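You operate a simulated robot arm through the tools that you are given. There is no shell and no other tool.

Carry out the task below with a simulated robot arm. There is one attempt and no reset: what you move stays moved.

TASK
Set the slide block of valve 34 to light with the valve open.
Fine: the block is the stroke sensor; slacken its thumb screw, tighten it again, and shut the valve with the knob at AUTO.

It is judged by the outcome, as a careful person would: the job done as asked, and still so three seconds after it is handed in. It fails if anything else is knocked over, pushed out of place, dropped, spilled or broken.

THE ROBOT
A 7-joint arm with a two-finger parallel gripper, fixed in place. Base frame: the origin is at the foot of the arm, x ahead of it, y to its left, z up. Readings come in mm, degrees, newtons and seconds.
Its first joint turns from -166.0 to 166.0 degrees. Payload 4.4 kg.
The TCP is the grasp point between the finger pads, 23 mm short of the fingertips. In the tool frame z runs along the fingers and y along their closing line. Largest opening 94 mm; finger width 38, thickness 10; the body of the gripper, 54 by 96 mm, starts 39 mm behind the TCP.
Orientation is told as [roll, pitch, yaw] about the base's x, y, z axes, in that order, counted from this pose: with the fingers straight down and closing along the base's y, the tool's x points along the base's -x, its y along +y and its z along -z.

THE INTERFACE
- The arm moves only by the tool arm_command. Its argument "series" is a list of rows, each a list of 3 entries, a list of its own where there are three numbers: the shift along the tool's x, y, z in mm, then the turn, a rotation vector about the tool's x, y, z in degrees, then the gripper command, from -1 (fully open) to 1 (shut), values between in proportion. In form: [[[dx, dy, dz], [rx, ry, rz], claw], ...]. A call has 1 to 20 rows; each row shifts and turns the commanded pose from where the row before left it, along the tool's axes as they then stand. Each row takes 0.2 s and may step no farther than 50 mm and 8.6 degrees from the row before; otherwise, or with a gripper value out of range, the whole call is refused. A pose out of reach is approached as far as the arm can. The call stops where the force on the tool passes 40 N (or 10 N more than at its start, if that is more) or the arm is blocked; 0.2 s more then pass. Each finger travels about 72 mm/s and halts on what it meets, pressing with about 38 N; the grip force reading is that of the motor and also rises with nothing between the fingers. The clock runs only during rows and for 0.2 s after the last one: add rows that do not move to give the fingers time. It gives the time, the measured TCP pose, the force on the tool (base axes), the opening and the grip force at its end, in the units of the frame above (readings bear some noise), with the torque about the TCP (base axes, N m) and any sound that the robot's microphone picked up, and new pictures: "show" is both (left out), scene, wrist or none.
- Cameras (640 x 400 px; columns grow to the right, rows downward): "scene" is fixed at [49.3, 501.7, 1524.8]; the picture's right is [0.40, -0.92, 0.00], its down [-0.29, -0.12, -0.95] and it looks along [0.87, 0.38, -0.31] (base axes); focal length 254 px, centre (320, 200). "wrist" rides on the gripper at [86, 16, -75] in the tool frame; the picture's right is [-0.18, 0.98, 0.00], its down [-0.58, -0.11, -0.81] and it looks along [-0.79, -0.15, 0.59] (tool axes); focal length 243 px, centre (320, 200). There is no depth. A picture from a camera that has moved, and an enlarged one, comes with that camera's place and axes in the base frame and with its lens.
- zoom(camera, box): a new picture of the part [left, top, right, bottom] of that camera's present view, enlarged. No time passes.
- close_job(): hands the job in; it is judged then, once.

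Places have to be worked out from the pictures, the camera data and where the tool is seen. Open the gripper and draw the arm clear of the work before you hand the job in, unless the task says otherwise.

The tools are called after ">>>" as name(argument=value, ...) on one line, values as JSON. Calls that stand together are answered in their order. arm_command: Moves the arm, as the interface text tells. Its arguments: {"type":"object","properties":{"series":{"type":"array","items":{"type":"array"}},"show":{"type":"string","enum":["both","scene","wrist","none"]}},"required":["series"]} The other tools are called the same way: zoom (camera, box) takes an enlarged picture of a part of a camera's view; close_job () hands the job in.

At the start:

```text
clock: 0.0
ee_pos: [465.3, 755.6, 1459.4]
ee_rot: [0.0, 0.2, 0.1]
ft_force: [0.1, 0.4, -0.4]
moment: [-0.04, -0.02, 0.01]
grip_width: 93.8
gripper_force: 0.1
```

scene: 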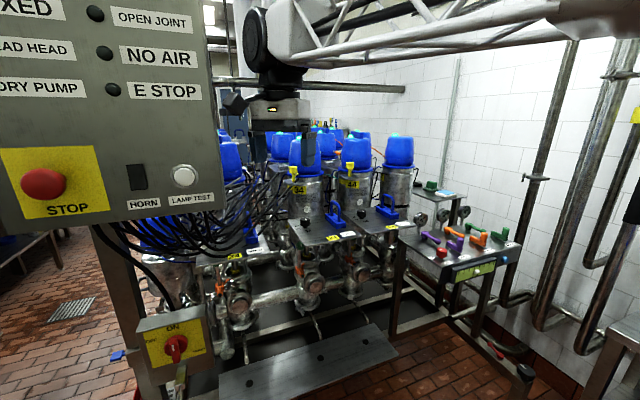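
wrist: 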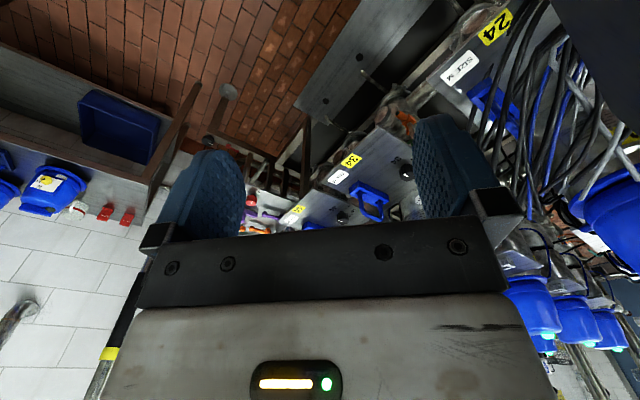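

I'll start by looking closely at the valve group and its surroundings in both cameras before moving anything.

>>> zoom(camera="scene", box=[270, 120, 370, 190])

>>> zoom(camera="scene", box=[270, 180, 410, 270])

>>> zoom(camera="scene", box=[390, 170, 530, 290])

>>> zoom(camera="wrist", box=[220, 90, 440, 240])

>>> zoom(camera="scene", box=[0, 0, 220, 230])

```text
5.71 times, centred on (320, 155) of scene
camera zoom: at [49.3, 501.7, 1524.8], right [0.4, -0.92, 0.0], down [-0.29, -0.12, -0.95], along [0.87, 0.38, -0.31], focal length 1450 px, centre (320, 457)
```

zoom: 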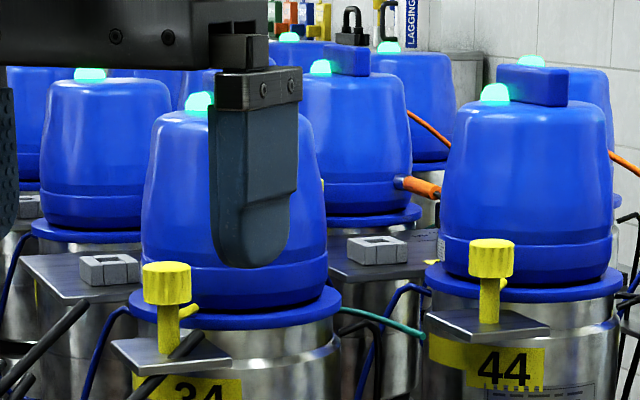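

```text
4.44 times, centred on (340, 225) of scene
camera zoom: at [49.3, 501.7, 1524.8], right [0.4, -0.92, 0.0], down [-0.29, -0.12, -0.95], along [0.87, 0.38, -0.31], focal length 1128 px, centre (231, 89)
```

zoom: 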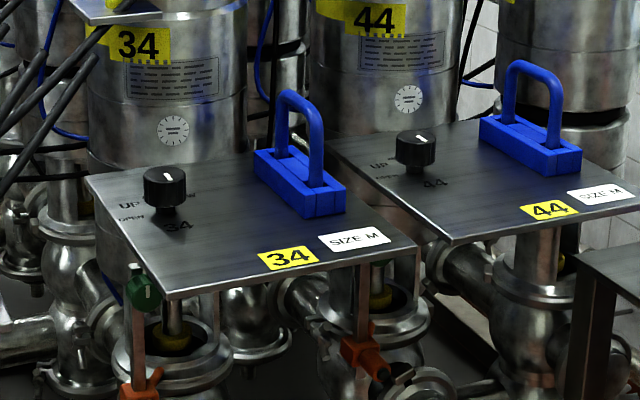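

```text
3.33 times, centred on (460, 230) of scene
camera zoom: at [49.3, 501.7, 1524.8], right [0.4, -0.92, 0.0], down [-0.29, -0.12, -0.95], along [0.87, 0.38, -0.31], focal length 846 px, centre (-147, 100)
```

zoom: 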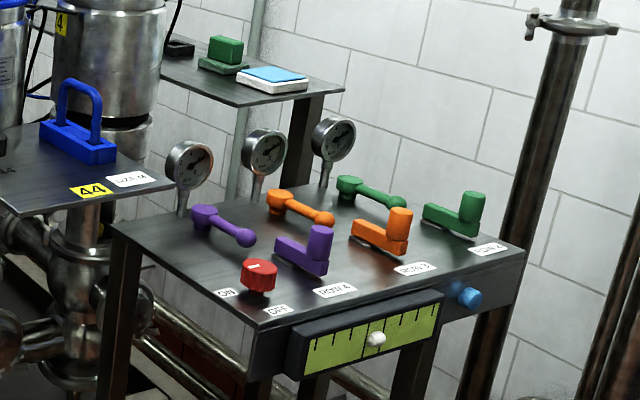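

```text
2.67 times, centred on (330, 165) of wrist
camera zoom: at [379.4, 770.9, 1534.3], right [0.18, 0.98, 0.0], down [0.58, -0.11, 0.81], along [0.79, -0.15, -0.59], focal length 647 px, centre (293, 293)
```

zoom: 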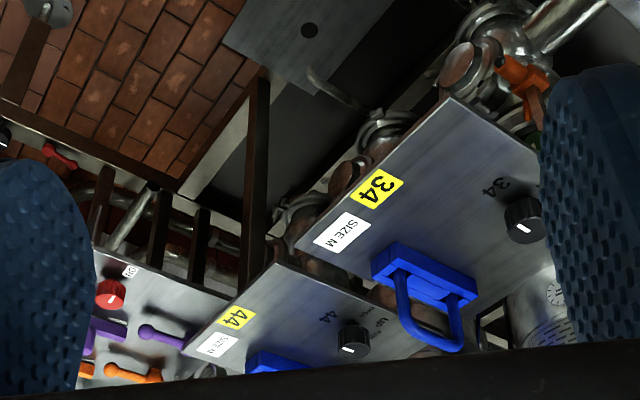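

```text
1.74 times, centred on (110, 115) of scene
camera zoom: at [49.3, 501.7, 1524.8], right [0.4, -0.92, 0.0], down [-0.29, -0.12, -0.95], along [0.87, 0.38, -0.31], focal length 441 px, centre (685, 348)
```

zoom: 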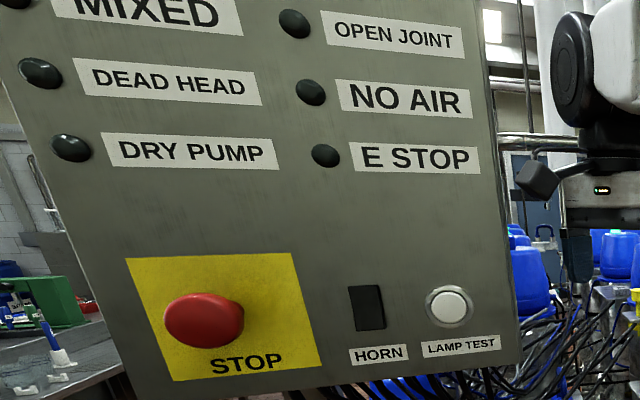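

Valve 34 has a head with a lit lamp, a yellow screw-like thing on a bracket, and a panel with a knob. I need finer views of each.

>>> zoom(camera="scene", box=[284, 155, 324, 195])

>>> zoom(camera="scene", box=[284, 205, 354, 255])

>>> zoom(camera="scene", box=[335, 155, 400, 200])

>>> zoom(camera="scene", box=[220, 120, 300, 180])

>>> zoom(camera="scene", box=[220, 170, 320, 250])

>>> zoom(camera="scene", box=[200, 180, 280, 270])

```text
10.00 times, centred on (304, 175) of scene
camera zoom: at [49.3, 501.7, 1524.8], right [0.4, -0.92, 0.0], down [-0.29, -0.12, -0.95], along [0.87, 0.38, -0.31], focal length 2537 px, centre (480, 450)
```

zoom: 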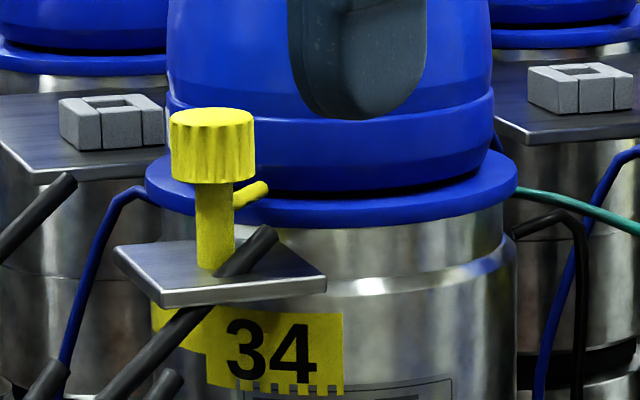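

```text
8.00 times, centred on (319, 230) of scene
camera zoom: at [49.3, 501.7, 1524.8], right [0.4, -0.92, 0.0], down [-0.29, -0.12, -0.95], along [0.87, 0.38, -0.31], focal length 2030 px, centre (328, -40)
```

zoom: 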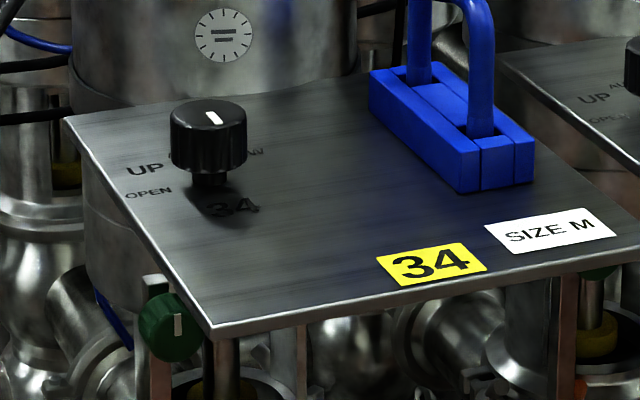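

```text
8.89 times, centred on (368, 178) of scene
camera zoom: at [49.3, 501.7, 1524.8], right [0.4, -0.92, 0.0], down [-0.29, -0.12, -0.95], along [0.87, 0.38, -0.31], focal length 2255 px, centre (-102, 400)
```

zoom: 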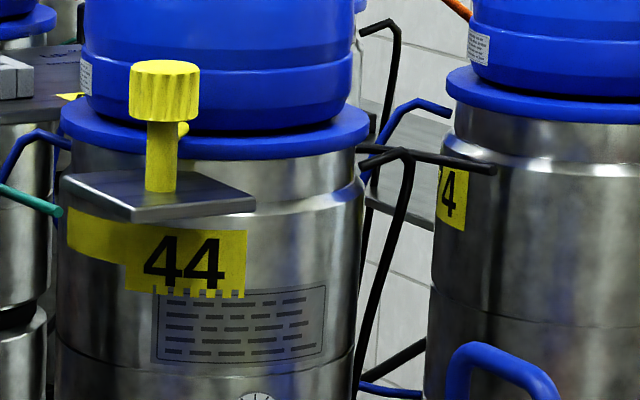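

```text
6.67 times, centred on (260, 150) of scene
camera zoom: at [49.3, 501.7, 1524.8], right [0.4, -0.92, 0.0], down [-0.29, -0.12, -0.95], along [0.87, 0.38, -0.31], focal length 1691 px, centre (720, 533)
```

zoom: 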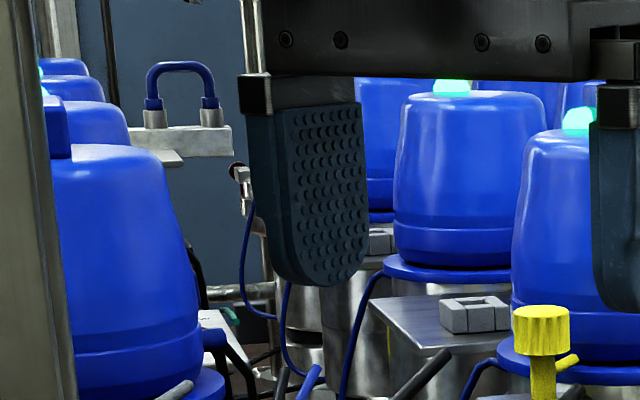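

```text
5.00 times, centred on (270, 210) of scene
camera zoom: at [49.3, 501.7, 1524.8], right [0.4, -0.92, 0.0], down [-0.29, -0.12, -0.95], along [0.87, 0.38, -0.31], focal length 1268 px, centre (570, 150)
```

zoom: 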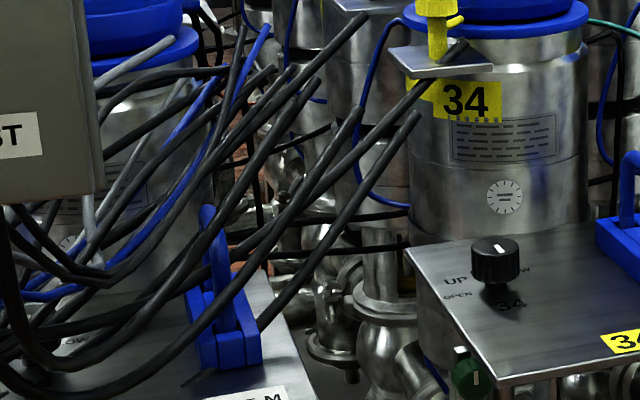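

```text
4.44 times, centred on (240, 225) of scene
camera zoom: at [49.3, 501.7, 1524.8], right [0.4, -0.92, 0.0], down [-0.29, -0.12, -0.95], along [0.87, 0.38, -0.31], focal length 1128 px, centre (676, 89)
```

zoom: 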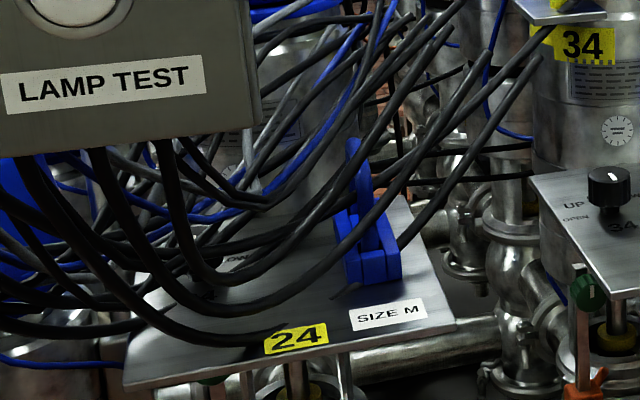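

The knob panel of valve 34 triangulates to roughly (774, 876, 1186), with the head and yellow thumb screw behind and above. I'll raise the gripper 120 mm in small steps to get a wrist view over the tops.

>>> arm_command(series=[[[0, 0, -30], [0, 0, 0], -1], [[0, 0, -30], [0, 0, 0], -1], [[0, 0, -30], [0, 0, 0], -1], [[0, 0, -30], [0, 0, 0], -1]], show="both")

```text
clock: 1.0
ee_pos: [463.6, 757.1, 1578.6]
ee_rot: [0.0, 0.0, 0.1]
ft_force: [0.5, 0.2, -0.6]
moment: [-0.01, -0.01, 0.0]
grip_width: 94.1
gripper_force: 0.2
camera wrist: at [379.0, 772.1, 1653.0], right [0.18, 0.98, 0.0], down [0.58, -0.11, 0.81], along [0.79, -0.15, -0.59], focal length 243 px, centre (320, 200)
```

scene: 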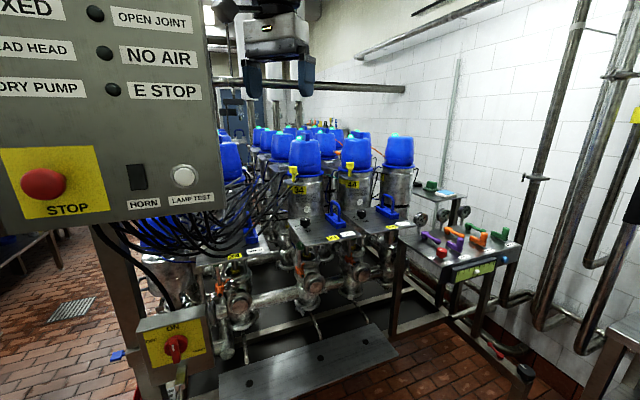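
wrist: 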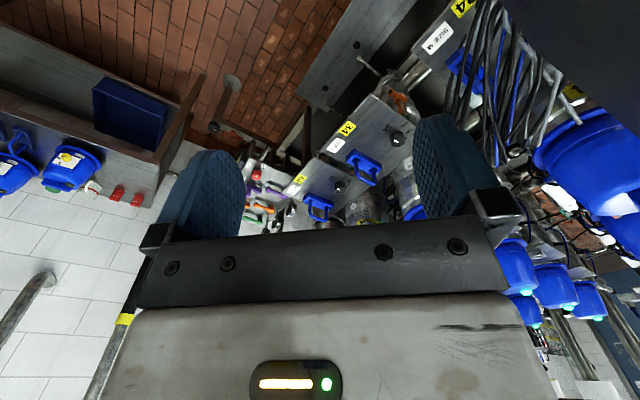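

The arm is up and clear of the scene view; the head area of valve 34 is now unobstructed. I'll zoom into it in both cameras.

>>> zoom(camera="scene", box=[275, 125, 340, 190])

>>> zoom(camera="scene", box=[330, 125, 420, 190])

>>> zoom(camera="scene", box=[225, 110, 345, 185])

>>> zoom(camera="wrist", box=[260, 80, 420, 230])

>>> zoom(camera="wrist", box=[480, 180, 640, 400])

>>> zoom(camera="scene", box=[280, 200, 340, 240])

```text
6.15 times, centred on (308, 158) of scene
camera zoom: at [49.3, 501.7, 1524.8], right [0.4, -0.92, 0.0], down [-0.29, -0.12, -0.95], along [0.87, 0.38, -0.31], focal length 1561 px, centre (397, 462)
```

zoom: 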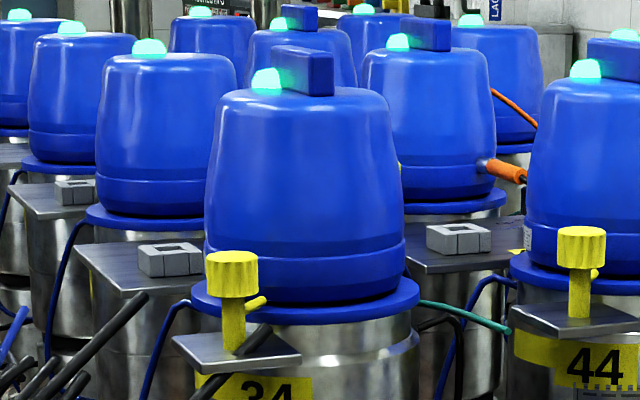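

```text
6.15 times, centred on (375, 158) of scene
camera zoom: at [49.3, 501.7, 1524.8], right [0.4, -0.92, 0.0], down [-0.29, -0.12, -0.95], along [0.87, 0.38, -0.31], focal length 1561 px, centre (-18, 462)
```

zoom: 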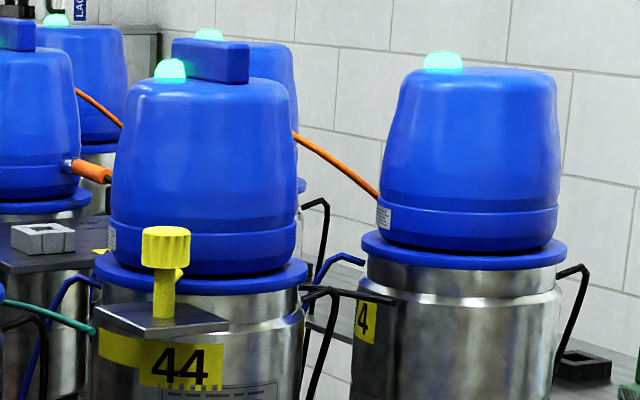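

```text
5.33 times, centred on (285, 148) of scene
camera zoom: at [49.3, 501.7, 1524.8], right [0.4, -0.92, 0.0], down [-0.29, -0.12, -0.95], along [0.87, 0.38, -0.31], focal length 1353 px, centre (507, 480)
```

zoom: 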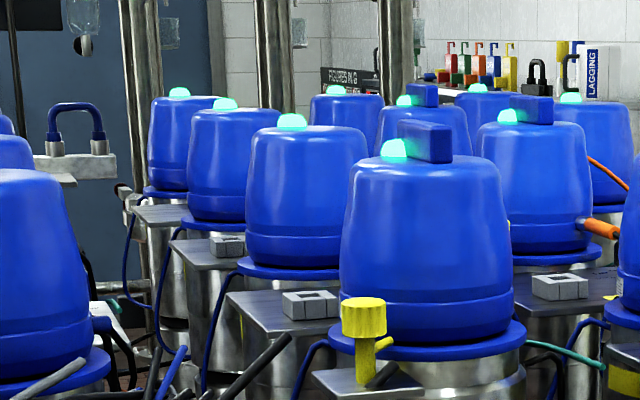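

```text
2.67 times, centred on (340, 155) of wrist
camera zoom: at [379.0, 772.1, 1653.0], right [0.18, 0.98, 0.0], down [0.58, -0.11, 0.81], along [0.79, -0.15, -0.59], focal length 647 px, centre (267, 320)
```

zoom: 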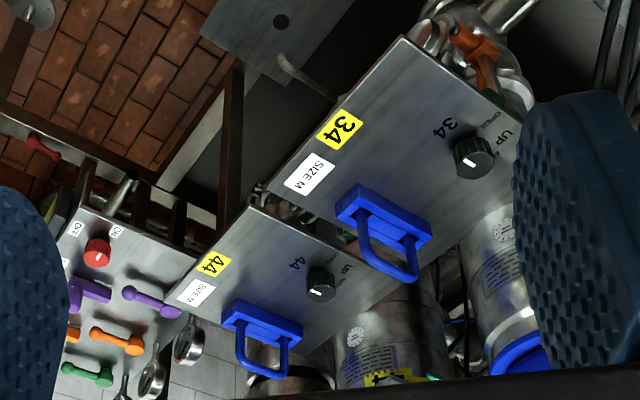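

```text
1.82 times, centred on (560, 290) of wrist
camera zoom: at [379.0, 772.1, 1653.0], right [0.18, 0.98, 0.0], down [0.58, -0.11, 0.81], along [0.79, -0.15, -0.59], focal length 441 px, centre (-116, 36)
```

zoom: 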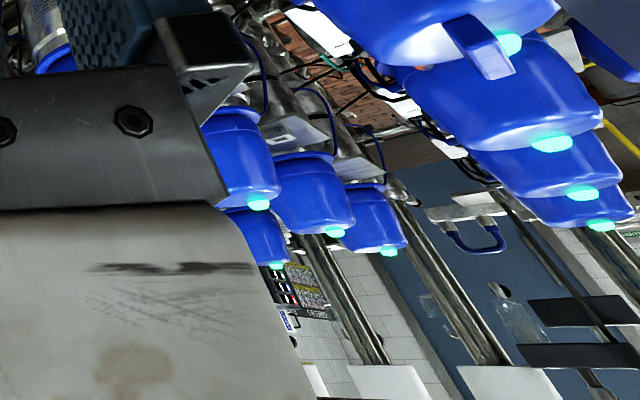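

```text
10.00 times, centred on (310, 220) of scene
camera zoom: at [49.3, 501.7, 1524.8], right [0.4, -0.92, 0.0], down [-0.29, -0.12, -0.95], along [0.87, 0.38, -0.31], focal length 2537 px, centre (420, 0)
```

zoom: 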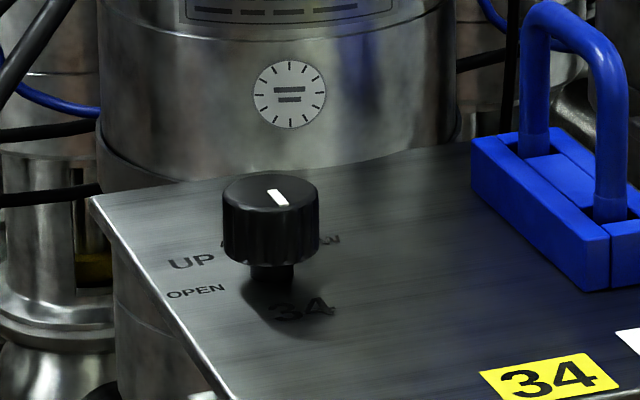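

Below the front-left edge of panel 34 there is a green disc and an orange piece on a brownish post — a possible slide block with its thumb screw. I'll enlarge there and at other posts for comparison.

>>> zoom(camera="scene", box=[280, 230, 350, 290])

>>> zoom(camera="scene", box=[290, 240, 320, 270])

>>> zoom(camera="scene", box=[200, 250, 300, 330])

>>> zoom(camera="scene", box=[330, 220, 410, 300])

>>> zoom(camera="wrist", box=[340, 70, 420, 150])

>>> zoom(camera="wrist", box=[370, 85, 410, 125])

```text
6.67 times, centred on (315, 260) of scene
camera zoom: at [49.3, 501.7, 1524.8], right [0.4, -0.92, 0.0], down [-0.29, -0.12, -0.95], along [0.87, 0.38, -0.31], focal length 1691 px, centre (353, -200)
```

zoom: 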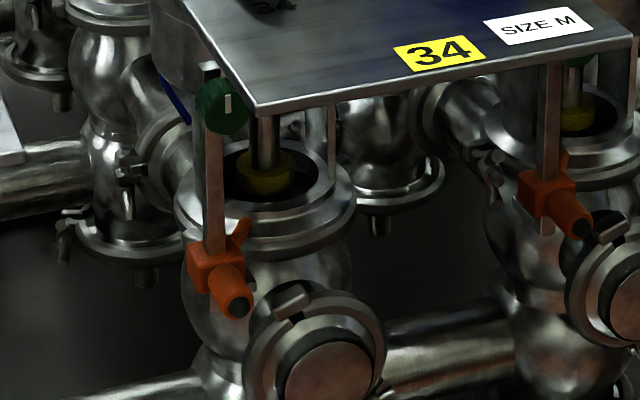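

```text
13.33 times, centred on (305, 255) of scene
camera zoom: at [49.3, 501.7, 1524.8], right [0.4, -0.92, 0.0], down [-0.29, -0.12, -0.95], along [0.87, 0.38, -0.31], focal length 3383 px, centre (520, -533)
```

zoom: 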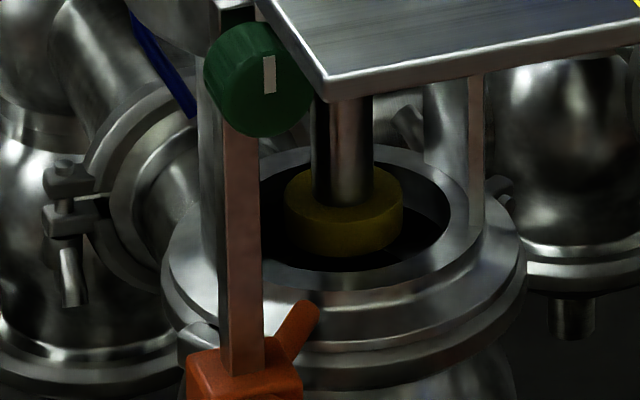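

```text
5.00 times, centred on (250, 290) of scene
camera zoom: at [49.3, 501.7, 1524.8], right [0.4, -0.92, 0.0], down [-0.29, -0.12, -0.95], along [0.87, 0.38, -0.31], focal length 1268 px, centre (670, -250)
```

zoom: 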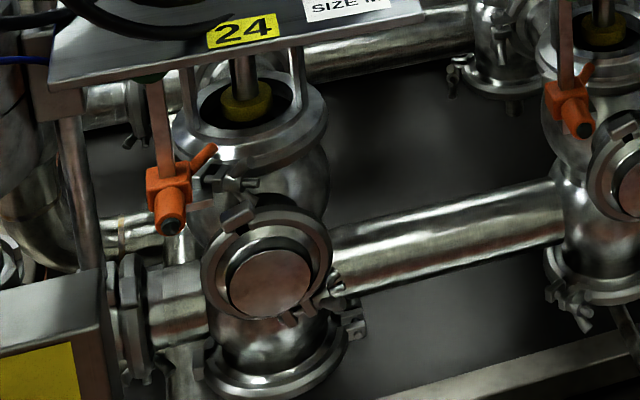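

```text
5.00 times, centred on (370, 260) of scene
camera zoom: at [49.3, 501.7, 1524.8], right [0.4, -0.92, 0.0], down [-0.29, -0.12, -0.95], along [0.87, 0.38, -0.31], focal length 1268 px, centre (70, -100)
```

zoom: 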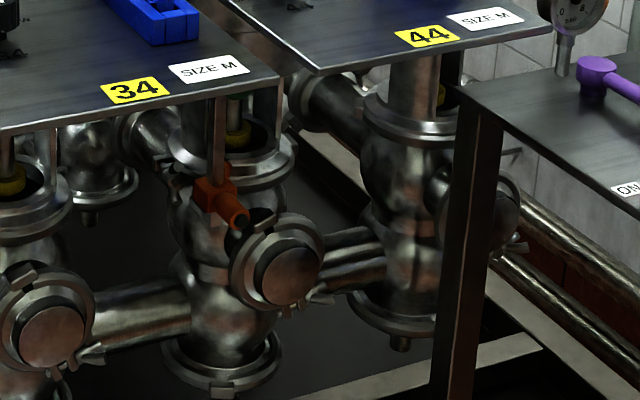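

```text
5.00 times, centred on (380, 110) of wrist
camera zoom: at [379.0, 772.1, 1653.0], right [0.18, 0.98, 0.0], down [0.58, -0.11, 0.81], along [0.79, -0.15, -0.59], focal length 1213 px, centre (20, 650)
```

zoom: 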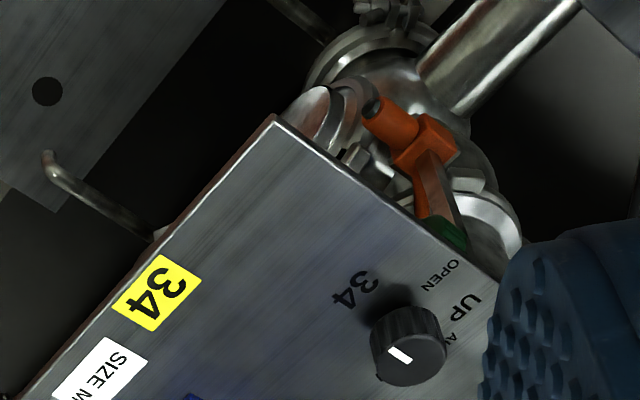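

```text
10.00 times, centred on (390, 105) of wrist
camera zoom: at [379.0, 772.1, 1653.0], right [0.18, 0.98, 0.0], down [0.58, -0.11, 0.81], along [0.79, -0.15, -0.59], focal length 2426 px, centre (-380, 1150)
```

zoom: 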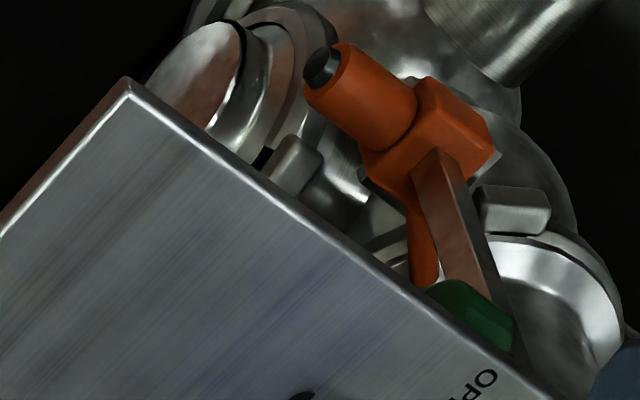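

The orange block with a dark-ended sensor barrel and a lever sits on the vertical bar under panel 34, around (855, 948, 920) by my estimate, with a green disc above it. I'll yaw the tool about 34° so the wrist camera looks toward valve 34.

>>> arm_command(series=[[[0, 0, 0], [0, 0, -8.5], -1], [[0, 0, 0], [0, 0, -8.5], -1], [[0, 0, 0], [0, 0, -8.5], -1], [[0, 0, 0], [0, 0, -8.5], -1], [[0, 0, 0], [0, 0, 0], -1]], show="both")

```text
clock: 2.2
ee_pos: [464.3, 756.6, 1578.7]
ee_rot: [0.1, 0.0, 34.1]
ft_force: [-0.7, -0.5, -0.3]
moment: [-0.01, 0.0, 0.0]
grip_width: 94.1
gripper_force: 0.1
camera wrist: at [384.5, 719.9, 1653.7], right [-0.4, 0.92, 0.0], down [0.54, 0.24, 0.81], along [0.74, 0.32, -0.59], focal length 243 px, centre (320, 200)
```

scene: 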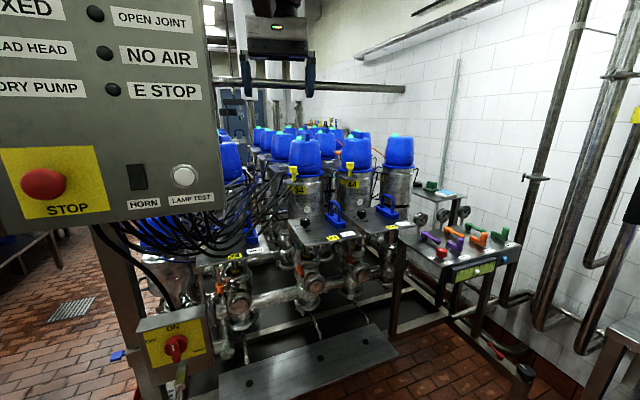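
wrist: 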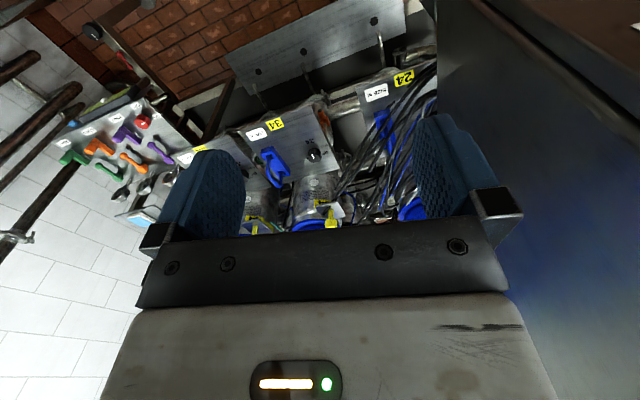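

The yaw put valve 34 between the fingers, with the big grey control box close on the right side of the wrist view (toward +y). I'll enlarge the valve 34 part.

>>> zoom(camera="wrist", box=[240, 160, 360, 240])

>>> zoom(camera="wrist", box=[240, 80, 360, 180])

>>> zoom(camera="wrist", box=[285, 130, 345, 180])

>>> zoom(camera="wrist", box=[300, 80, 360, 130])

>>> zoom(camera="wrist", box=[60, 80, 200, 230])

```text
5.00 times, centred on (300, 200) of wrist
camera zoom: at [384.5, 719.9, 1653.7], right [-0.4, 0.92, 0.0], down [0.54, 0.24, 0.81], along [0.74, 0.32, -0.59], focal length 1213 px, centre (420, 200)
```

zoom: 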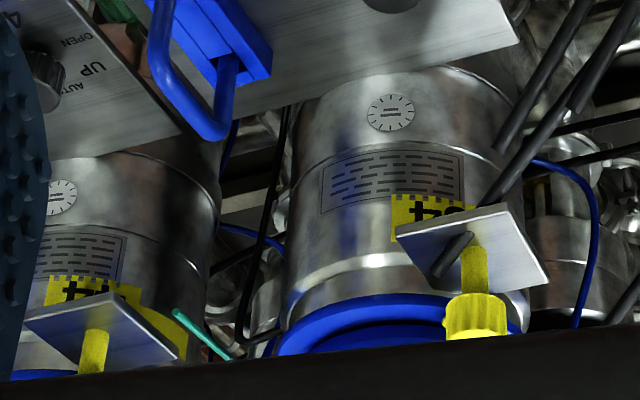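

```text
4.00 times, centred on (300, 130) of wrist
camera zoom: at [384.5, 719.9, 1653.7], right [-0.4, 0.92, 0.0], down [0.54, 0.24, 0.81], along [0.74, 0.32, -0.59], focal length 970 px, centre (400, 480)
```

zoom: 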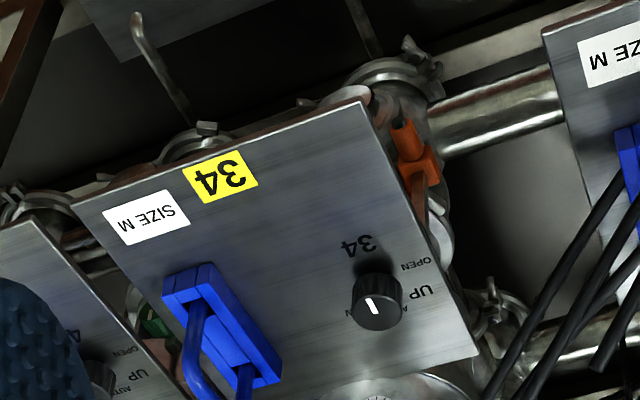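

```text
8.00 times, centred on (315, 155) of wrist
camera zoom: at [384.5, 719.9, 1653.7], right [-0.4, 0.92, 0.0], down [0.54, 0.24, 0.81], along [0.74, 0.32, -0.59], focal length 1941 px, centre (360, 560)
```

zoom: 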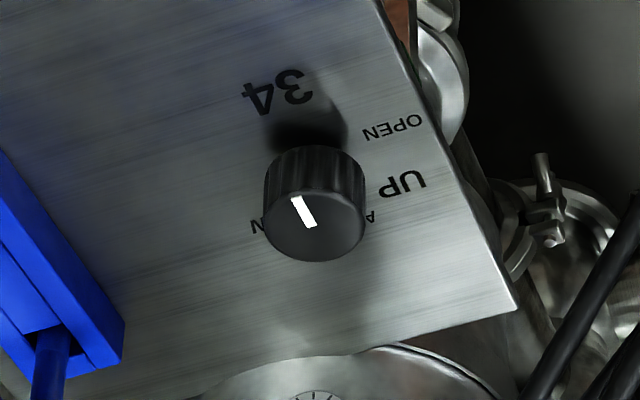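

```text
8.00 times, centred on (330, 105) of wrist
camera zoom: at [384.5, 719.9, 1653.7], right [-0.4, 0.92, 0.0], down [0.54, 0.24, 0.81], along [0.74, 0.32, -0.59], focal length 1941 px, centre (240, 960)
```

zoom: 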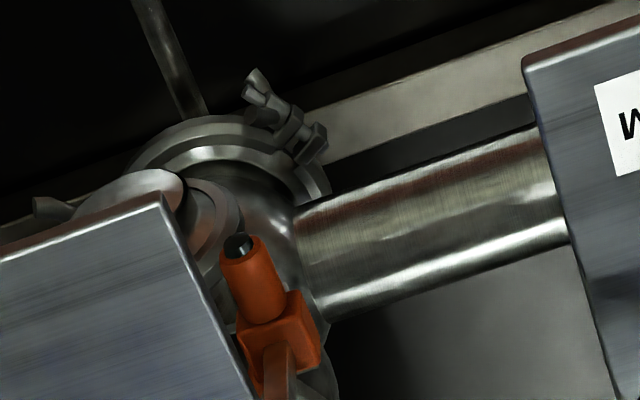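

```text
2.67 times, centred on (130, 155) of wrist
camera zoom: at [384.5, 719.9, 1653.7], right [-0.4, 0.92, 0.0], down [0.54, 0.24, 0.81], along [0.74, 0.32, -0.59], focal length 647 px, centre (827, 320)
```

zoom: 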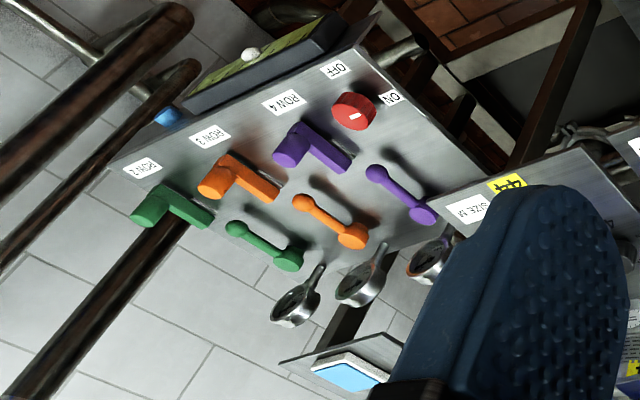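

I need the knob's pointer direction and labels more exactly. Zooming tightly on the knob from both cameras, and on neighbouring knob 44 for comparison.

>>> zoom(camera="scene", box=[294, 211, 322, 235])

>>> zoom(camera="scene", box=[348, 200, 384, 225])

>>> zoom(camera="wrist", box=[300, 140, 335, 170])

>>> zoom(camera="scene", box=[288, 235, 318, 255])

>>> zoom(camera="scene", box=[290, 258, 325, 285])

>>> zoom(camera="scene", box=[340, 245, 380, 275])

```text
16.00 times, centred on (308, 223) of scene
camera zoom: at [49.3, 501.7, 1524.8], right [0.4, -0.92, 0.0], down [-0.29, -0.12, -0.95], along [0.87, 0.38, -0.31], focal length 4059 px, centre (512, -168)
```

zoom: 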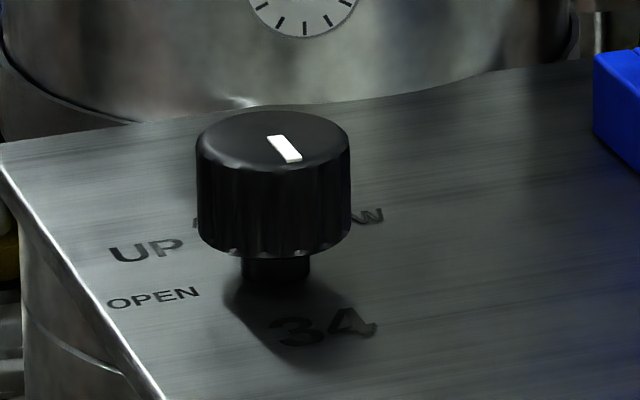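

```text
16.00 times, centred on (366, 212) of scene
camera zoom: at [49.3, 501.7, 1524.8], right [0.4, -0.92, 0.0], down [-0.29, -0.12, -0.95], along [0.87, 0.38, -0.31], focal length 4059 px, centre (-416, 0)
```

zoom: 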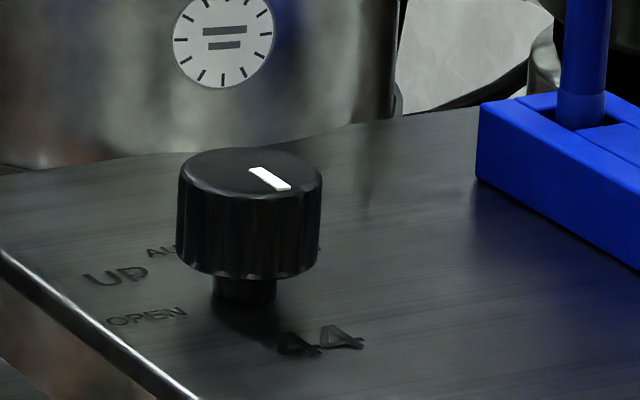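

```text
13.33 times, centred on (318, 155) of wrist
camera zoom: at [384.5, 719.9, 1653.7], right [-0.4, 0.92, 0.0], down [0.54, 0.24, 0.81], along [0.74, 0.32, -0.59], focal length 3235 px, centre (353, 800)
```

zoom: 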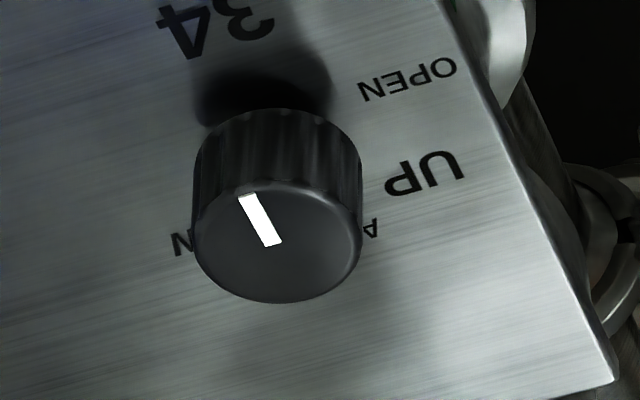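

```text
16.00 times, centred on (303, 245) of scene
camera zoom: at [49.3, 501.7, 1524.8], right [0.4, -0.92, 0.0], down [-0.29, -0.12, -0.95], along [0.87, 0.38, -0.31], focal length 4059 px, centre (592, -520)
```

zoom: 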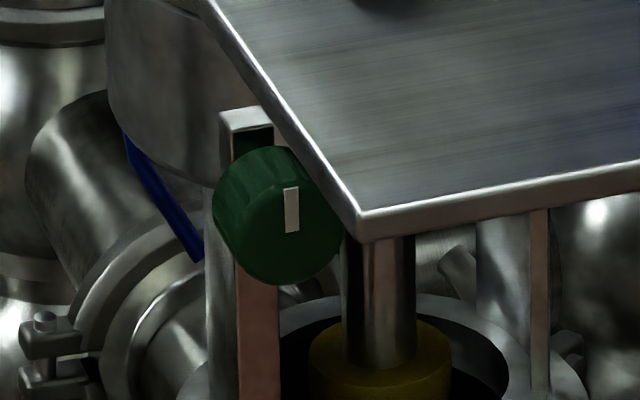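

```text
14.81 times, centred on (308, 272) of scene
camera zoom: at [49.3, 501.7, 1524.8], right [0.4, -0.92, 0.0], down [-0.29, -0.12, -0.95], along [0.87, 0.38, -0.31], focal length 3759 px, centre (505, -859)
```

zoom: 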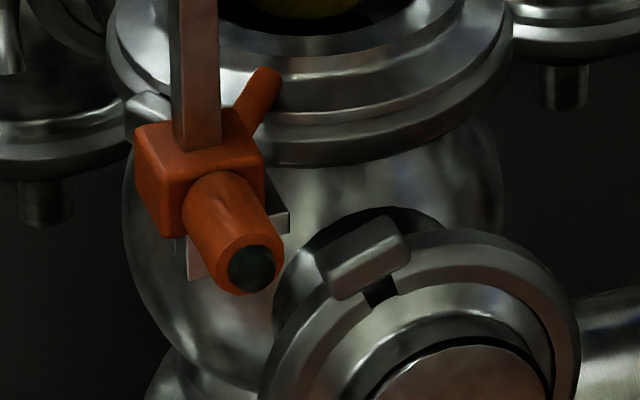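

```text
13.33 times, centred on (360, 260) of scene
camera zoom: at [49.3, 501.7, 1524.8], right [0.4, -0.92, 0.0], down [-0.29, -0.12, -0.95], along [0.87, 0.38, -0.31], focal length 3383 px, centre (-213, -600)
```

zoom: 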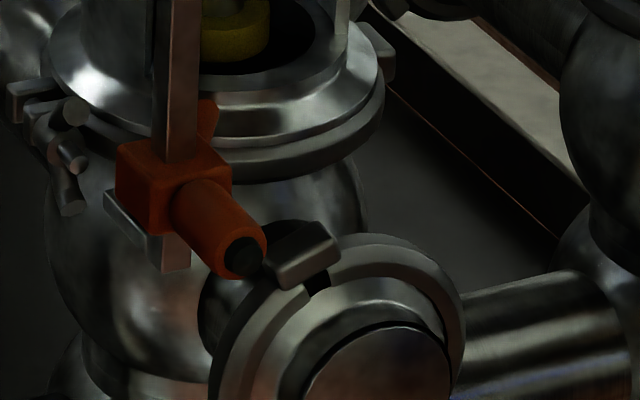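

Rays from both cameras put the panel-34 knob near (815, 892, 1167), the yellow screw near (860, 959, 1338) and the head axis near (935, 955). I'll move about 165 mm toward it at a height above the heads, to check reach and get a closer look.

>>> arm_command(series=[[[-39, -9, 15], [0, 0, 0], -1], [[-39, -9, 15], [0, 0, 0], -1], [[-39, -9, 15], [0, 0, 0], -1], [[-39, -9, 15], [0, 0, 0], -1], [[0, 0, 0], [0, 0, 0], -1]], show="both")

```text
clock: 3.4
ee_pos: [615.6, 815.7, 1521.1]
ee_rot: [0.0, 0.0, 34.1]
ft_force: [0.1, 0.5, -0.2]
moment: [0.01, -0.02, 0.03]
grip_width: 94.1
gripper_force: 0.1
camera wrist: at [535.3, 779.0, 1595.5], right [-0.4, 0.92, 0.0], down [0.54, 0.23, 0.81], along [0.74, 0.32, -0.59], focal length 243 px, centre (320, 200)
```

scene: 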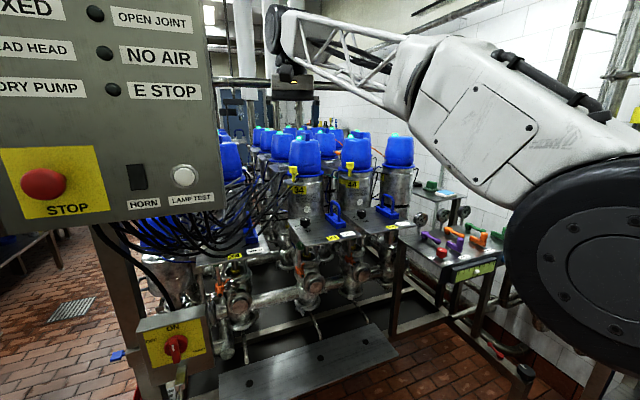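
wrist: 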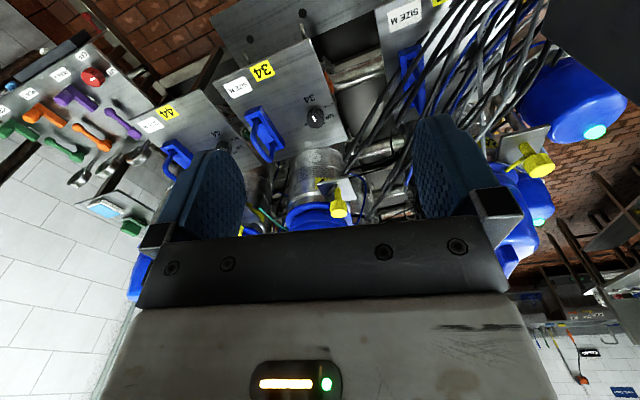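

Reach at radius 1020 is fine, and the view is better. Zooming into the knob, labels, and the orange block.

>>> zoom(camera="wrist", box=[290, 90, 345, 135])

>>> zoom(camera="wrist", box=[270, 140, 400, 235])

>>> zoom(camera="wrist", box=[230, 20, 370, 120])

>>> zoom(camera="wrist", box=[120, 90, 260, 190])

>>> zoom(camera="wrist", box=[470, 60, 640, 180])

>>> zoom(camera="wrist", box=[0, 40, 160, 230])

```text
8.89 times, centred on (318, 112) of wrist
camera zoom: at [535.3, 779.0, 1595.5], right [-0.4, 0.92, 0.0], down [0.54, 0.23, 0.81], along [0.74, 0.32, -0.59], focal length 2157 px, centre (342, 978)
```

zoom: 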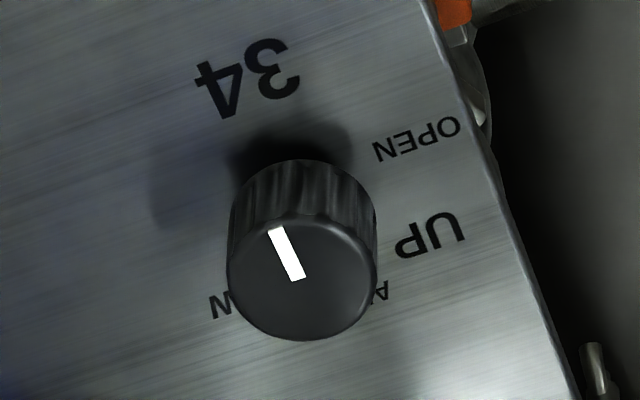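

```text
4.21 times, centred on (335, 188) of wrist
camera zoom: at [535.3, 779.0, 1595.5], right [-0.4, 0.92, 0.0], down [0.54, 0.23, 0.81], along [0.74, 0.32, -0.59], focal length 1022 px, centre (257, 253)
```

zoom: 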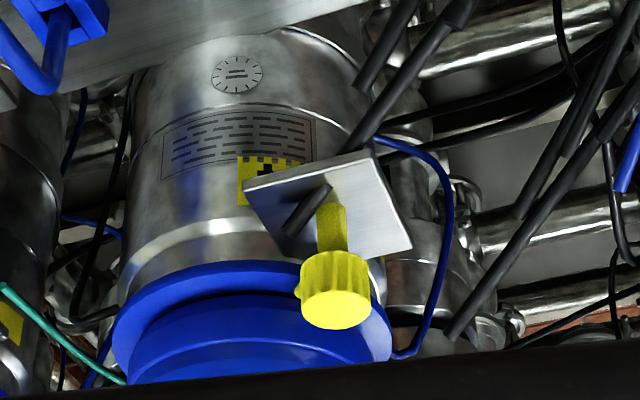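

```text
4.00 times, centred on (300, 70) of wrist
camera zoom: at [535.3, 779.0, 1595.5], right [-0.4, 0.92, 0.0], down [0.54, 0.23, 0.81], along [0.74, 0.32, -0.59], focal length 970 px, centre (400, 720)
```

zoom: 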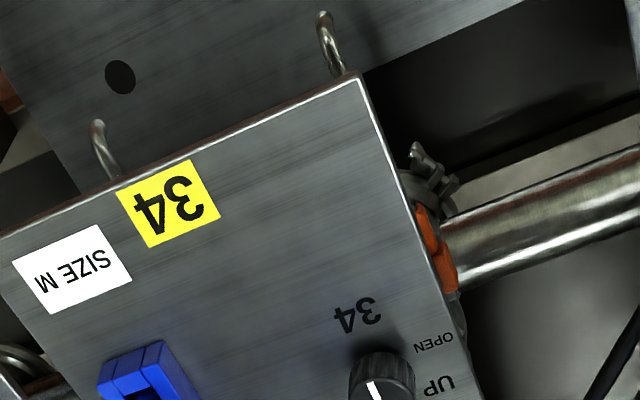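

```text
4.00 times, centred on (190, 140) of wrist
camera zoom: at [535.3, 779.0, 1595.5], right [-0.4, 0.92, 0.0], down [0.54, 0.23, 0.81], along [0.74, 0.32, -0.59], focal length 970 px, centre (840, 440)
```

zoom: 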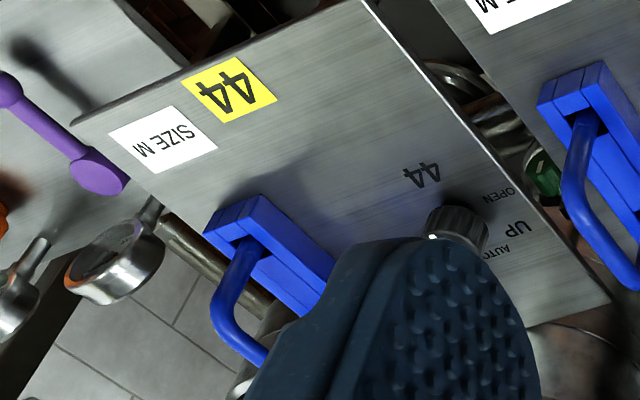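

```text
3.33 times, centred on (555, 120) of wrist
camera zoom: at [535.3, 779.0, 1595.5], right [-0.4, 0.92, 0.0], down [0.54, 0.23, 0.81], along [0.74, 0.32, -0.59], focal length 809 px, centre (-463, 467)
```

zoom: 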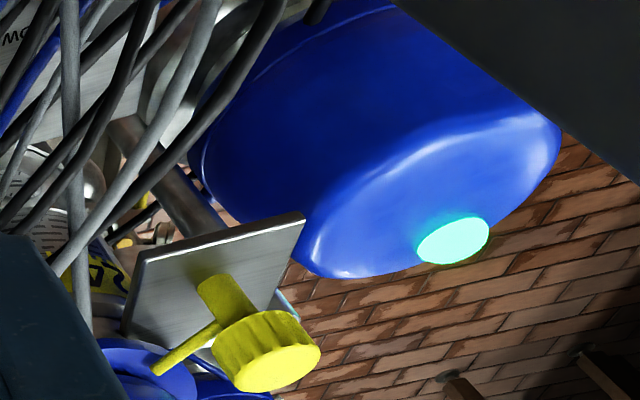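

```text
2.11 times, centred on (80, 135) of wrist
camera zoom: at [535.3, 779.0, 1595.5], right [-0.4, 0.92, 0.0], down [0.54, 0.23, 0.81], along [0.74, 0.32, -0.59], focal length 511 px, centre (825, 337)
```

zoom: 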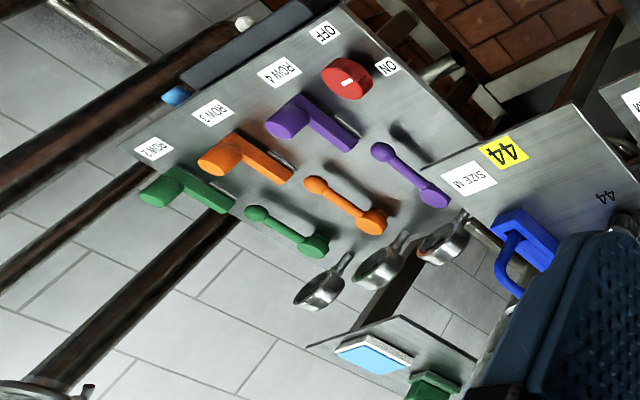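

The knob's pointer line currently runs toward the "34" lettering, with OPEN/UP/AUTO labels to its left and a label ending in "N" to its right, partly hidden. I'll go 90 mm further forward at this height for a steeper view of the labels.

>>> arm_command(series=[[[-30, 0, 0], [0, 0, 0], -1], [[-30, 0, 0], [0, 0, 0], -1], [[-30, 0, 0], [0, 0, 0], -1], [[0, 0, 0], [0, 0, 0], -1]], show="both")

>>> zoom(camera="wrist", box=[280, 50, 360, 110])

>>> zoom(camera="wrist", box=[240, 100, 420, 230])

```text
clock: 4.4
ee_pos: [645.4, 834.5, 1517.2]
ee_rot: [0.0, -0.1, 34.0]
ft_force: [-0.8, 0.6, -0.3]
moment: [-0.01, 0.0, 0.01]
grip_width: 94.1
gripper_force: 0.0
out of reach, approached as far as the arm can: row 2, 3
camera wrist: at [565.4, 798.0, 1591.6], right [-0.4, 0.92, 0.0], down [0.54, 0.23, 0.81], along [0.74, 0.32, -0.59], focal length 243 px, centre (320, 200)
```

scene: 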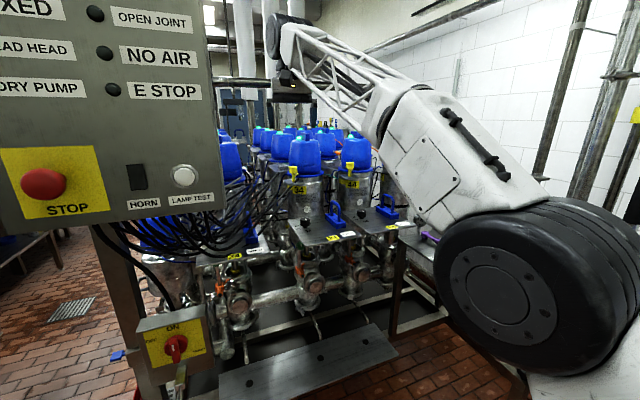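
wrist: 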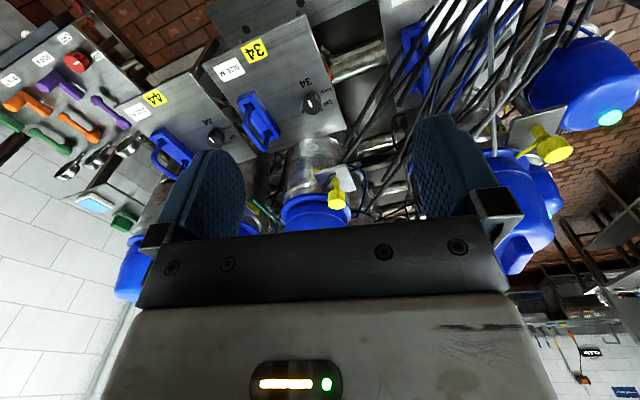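

```text
6.67 times, centred on (320, 80) of wrist
camera zoom: at [565.4, 798.0, 1591.6], right [-0.4, 0.92, 0.0], down [0.54, 0.23, 0.81], along [0.74, 0.32, -0.59], focal length 1618 px, centre (320, 1000)
```

zoom: 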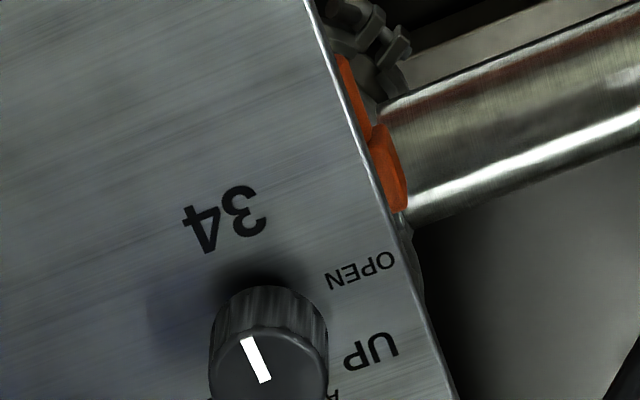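

```text
3.08 times, centred on (330, 165) of wrist
camera zoom: at [565.4, 798.0, 1591.6], right [-0.4, 0.92, 0.0], down [0.54, 0.23, 0.81], along [0.74, 0.32, -0.59], focal length 746 px, centre (289, 308)
```

zoom: 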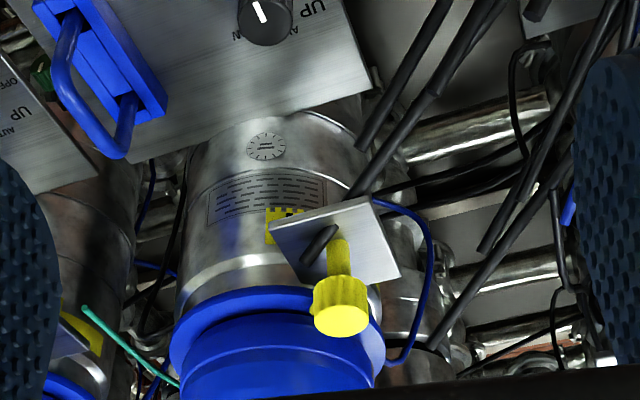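

Tool-down reach ends here (radius ≈1055), so the work at radius ≈1200+ needs the tool tilted outward. For that the camera should be on the upper side, so I'll back off and up to free space and yaw the tool about 180°, watching for limits.

>>> arm_command(series=[[[40, 0, -10], [0, 0, 0], -1], [[40, 0, -20], [0, 0, 0], -1], [[40, 0, -20], [0, 0, 0], -1], [[40, 0, -20], [0, 0, 0], -1], [[0, 0, 0], [0, 0, 8.5], -1], [[0, 0, 0], [0, 0, 8.5], -1], [[0, 0, 0], [0, 0, 8.5], -1], [[0, 0, 0], [0, 0, 8.5], -1], [[0, 0, 0], [0, 0, 8.5], -1], [[0, 0, 0], [0, 0, 8.5], -1], [[0, 0, 0], [0, 0, 8.5], -1], [[0, 0, 0], [0, 0, 8.5], -1]], show="both")

```text
clock: 7.0
ee_pos: [512.1, 744.2, 1585.0]
ee_rot: [0.1, -0.1, -34.1]
ft_force: [-0.3, 0.2, 0.3]
moment: [-0.01, 0.01, 0.0]
grip_width: 94.0
gripper_force: 0.0
camera wrist: at [450.8, 804.7, 1660.3], right [0.7, 0.71, 0.0], down [0.42, -0.42, 0.81], along [0.57, -0.57, -0.59], focal length 243 px, centre (320, 200)
```

scene: 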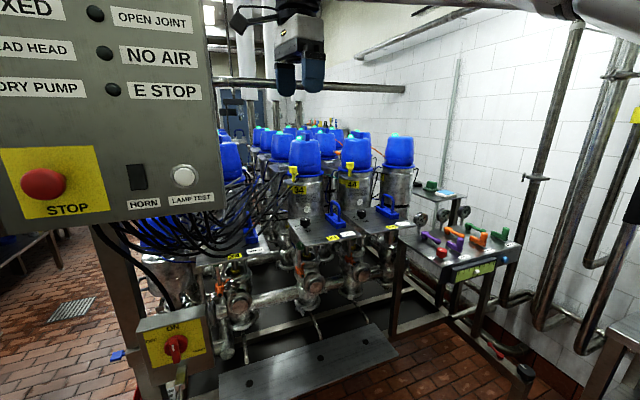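
wrist: 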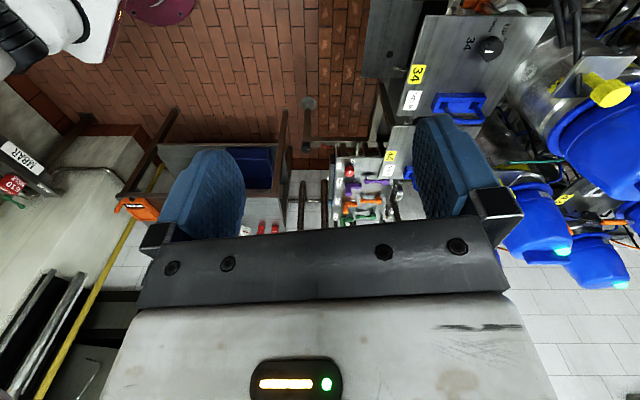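

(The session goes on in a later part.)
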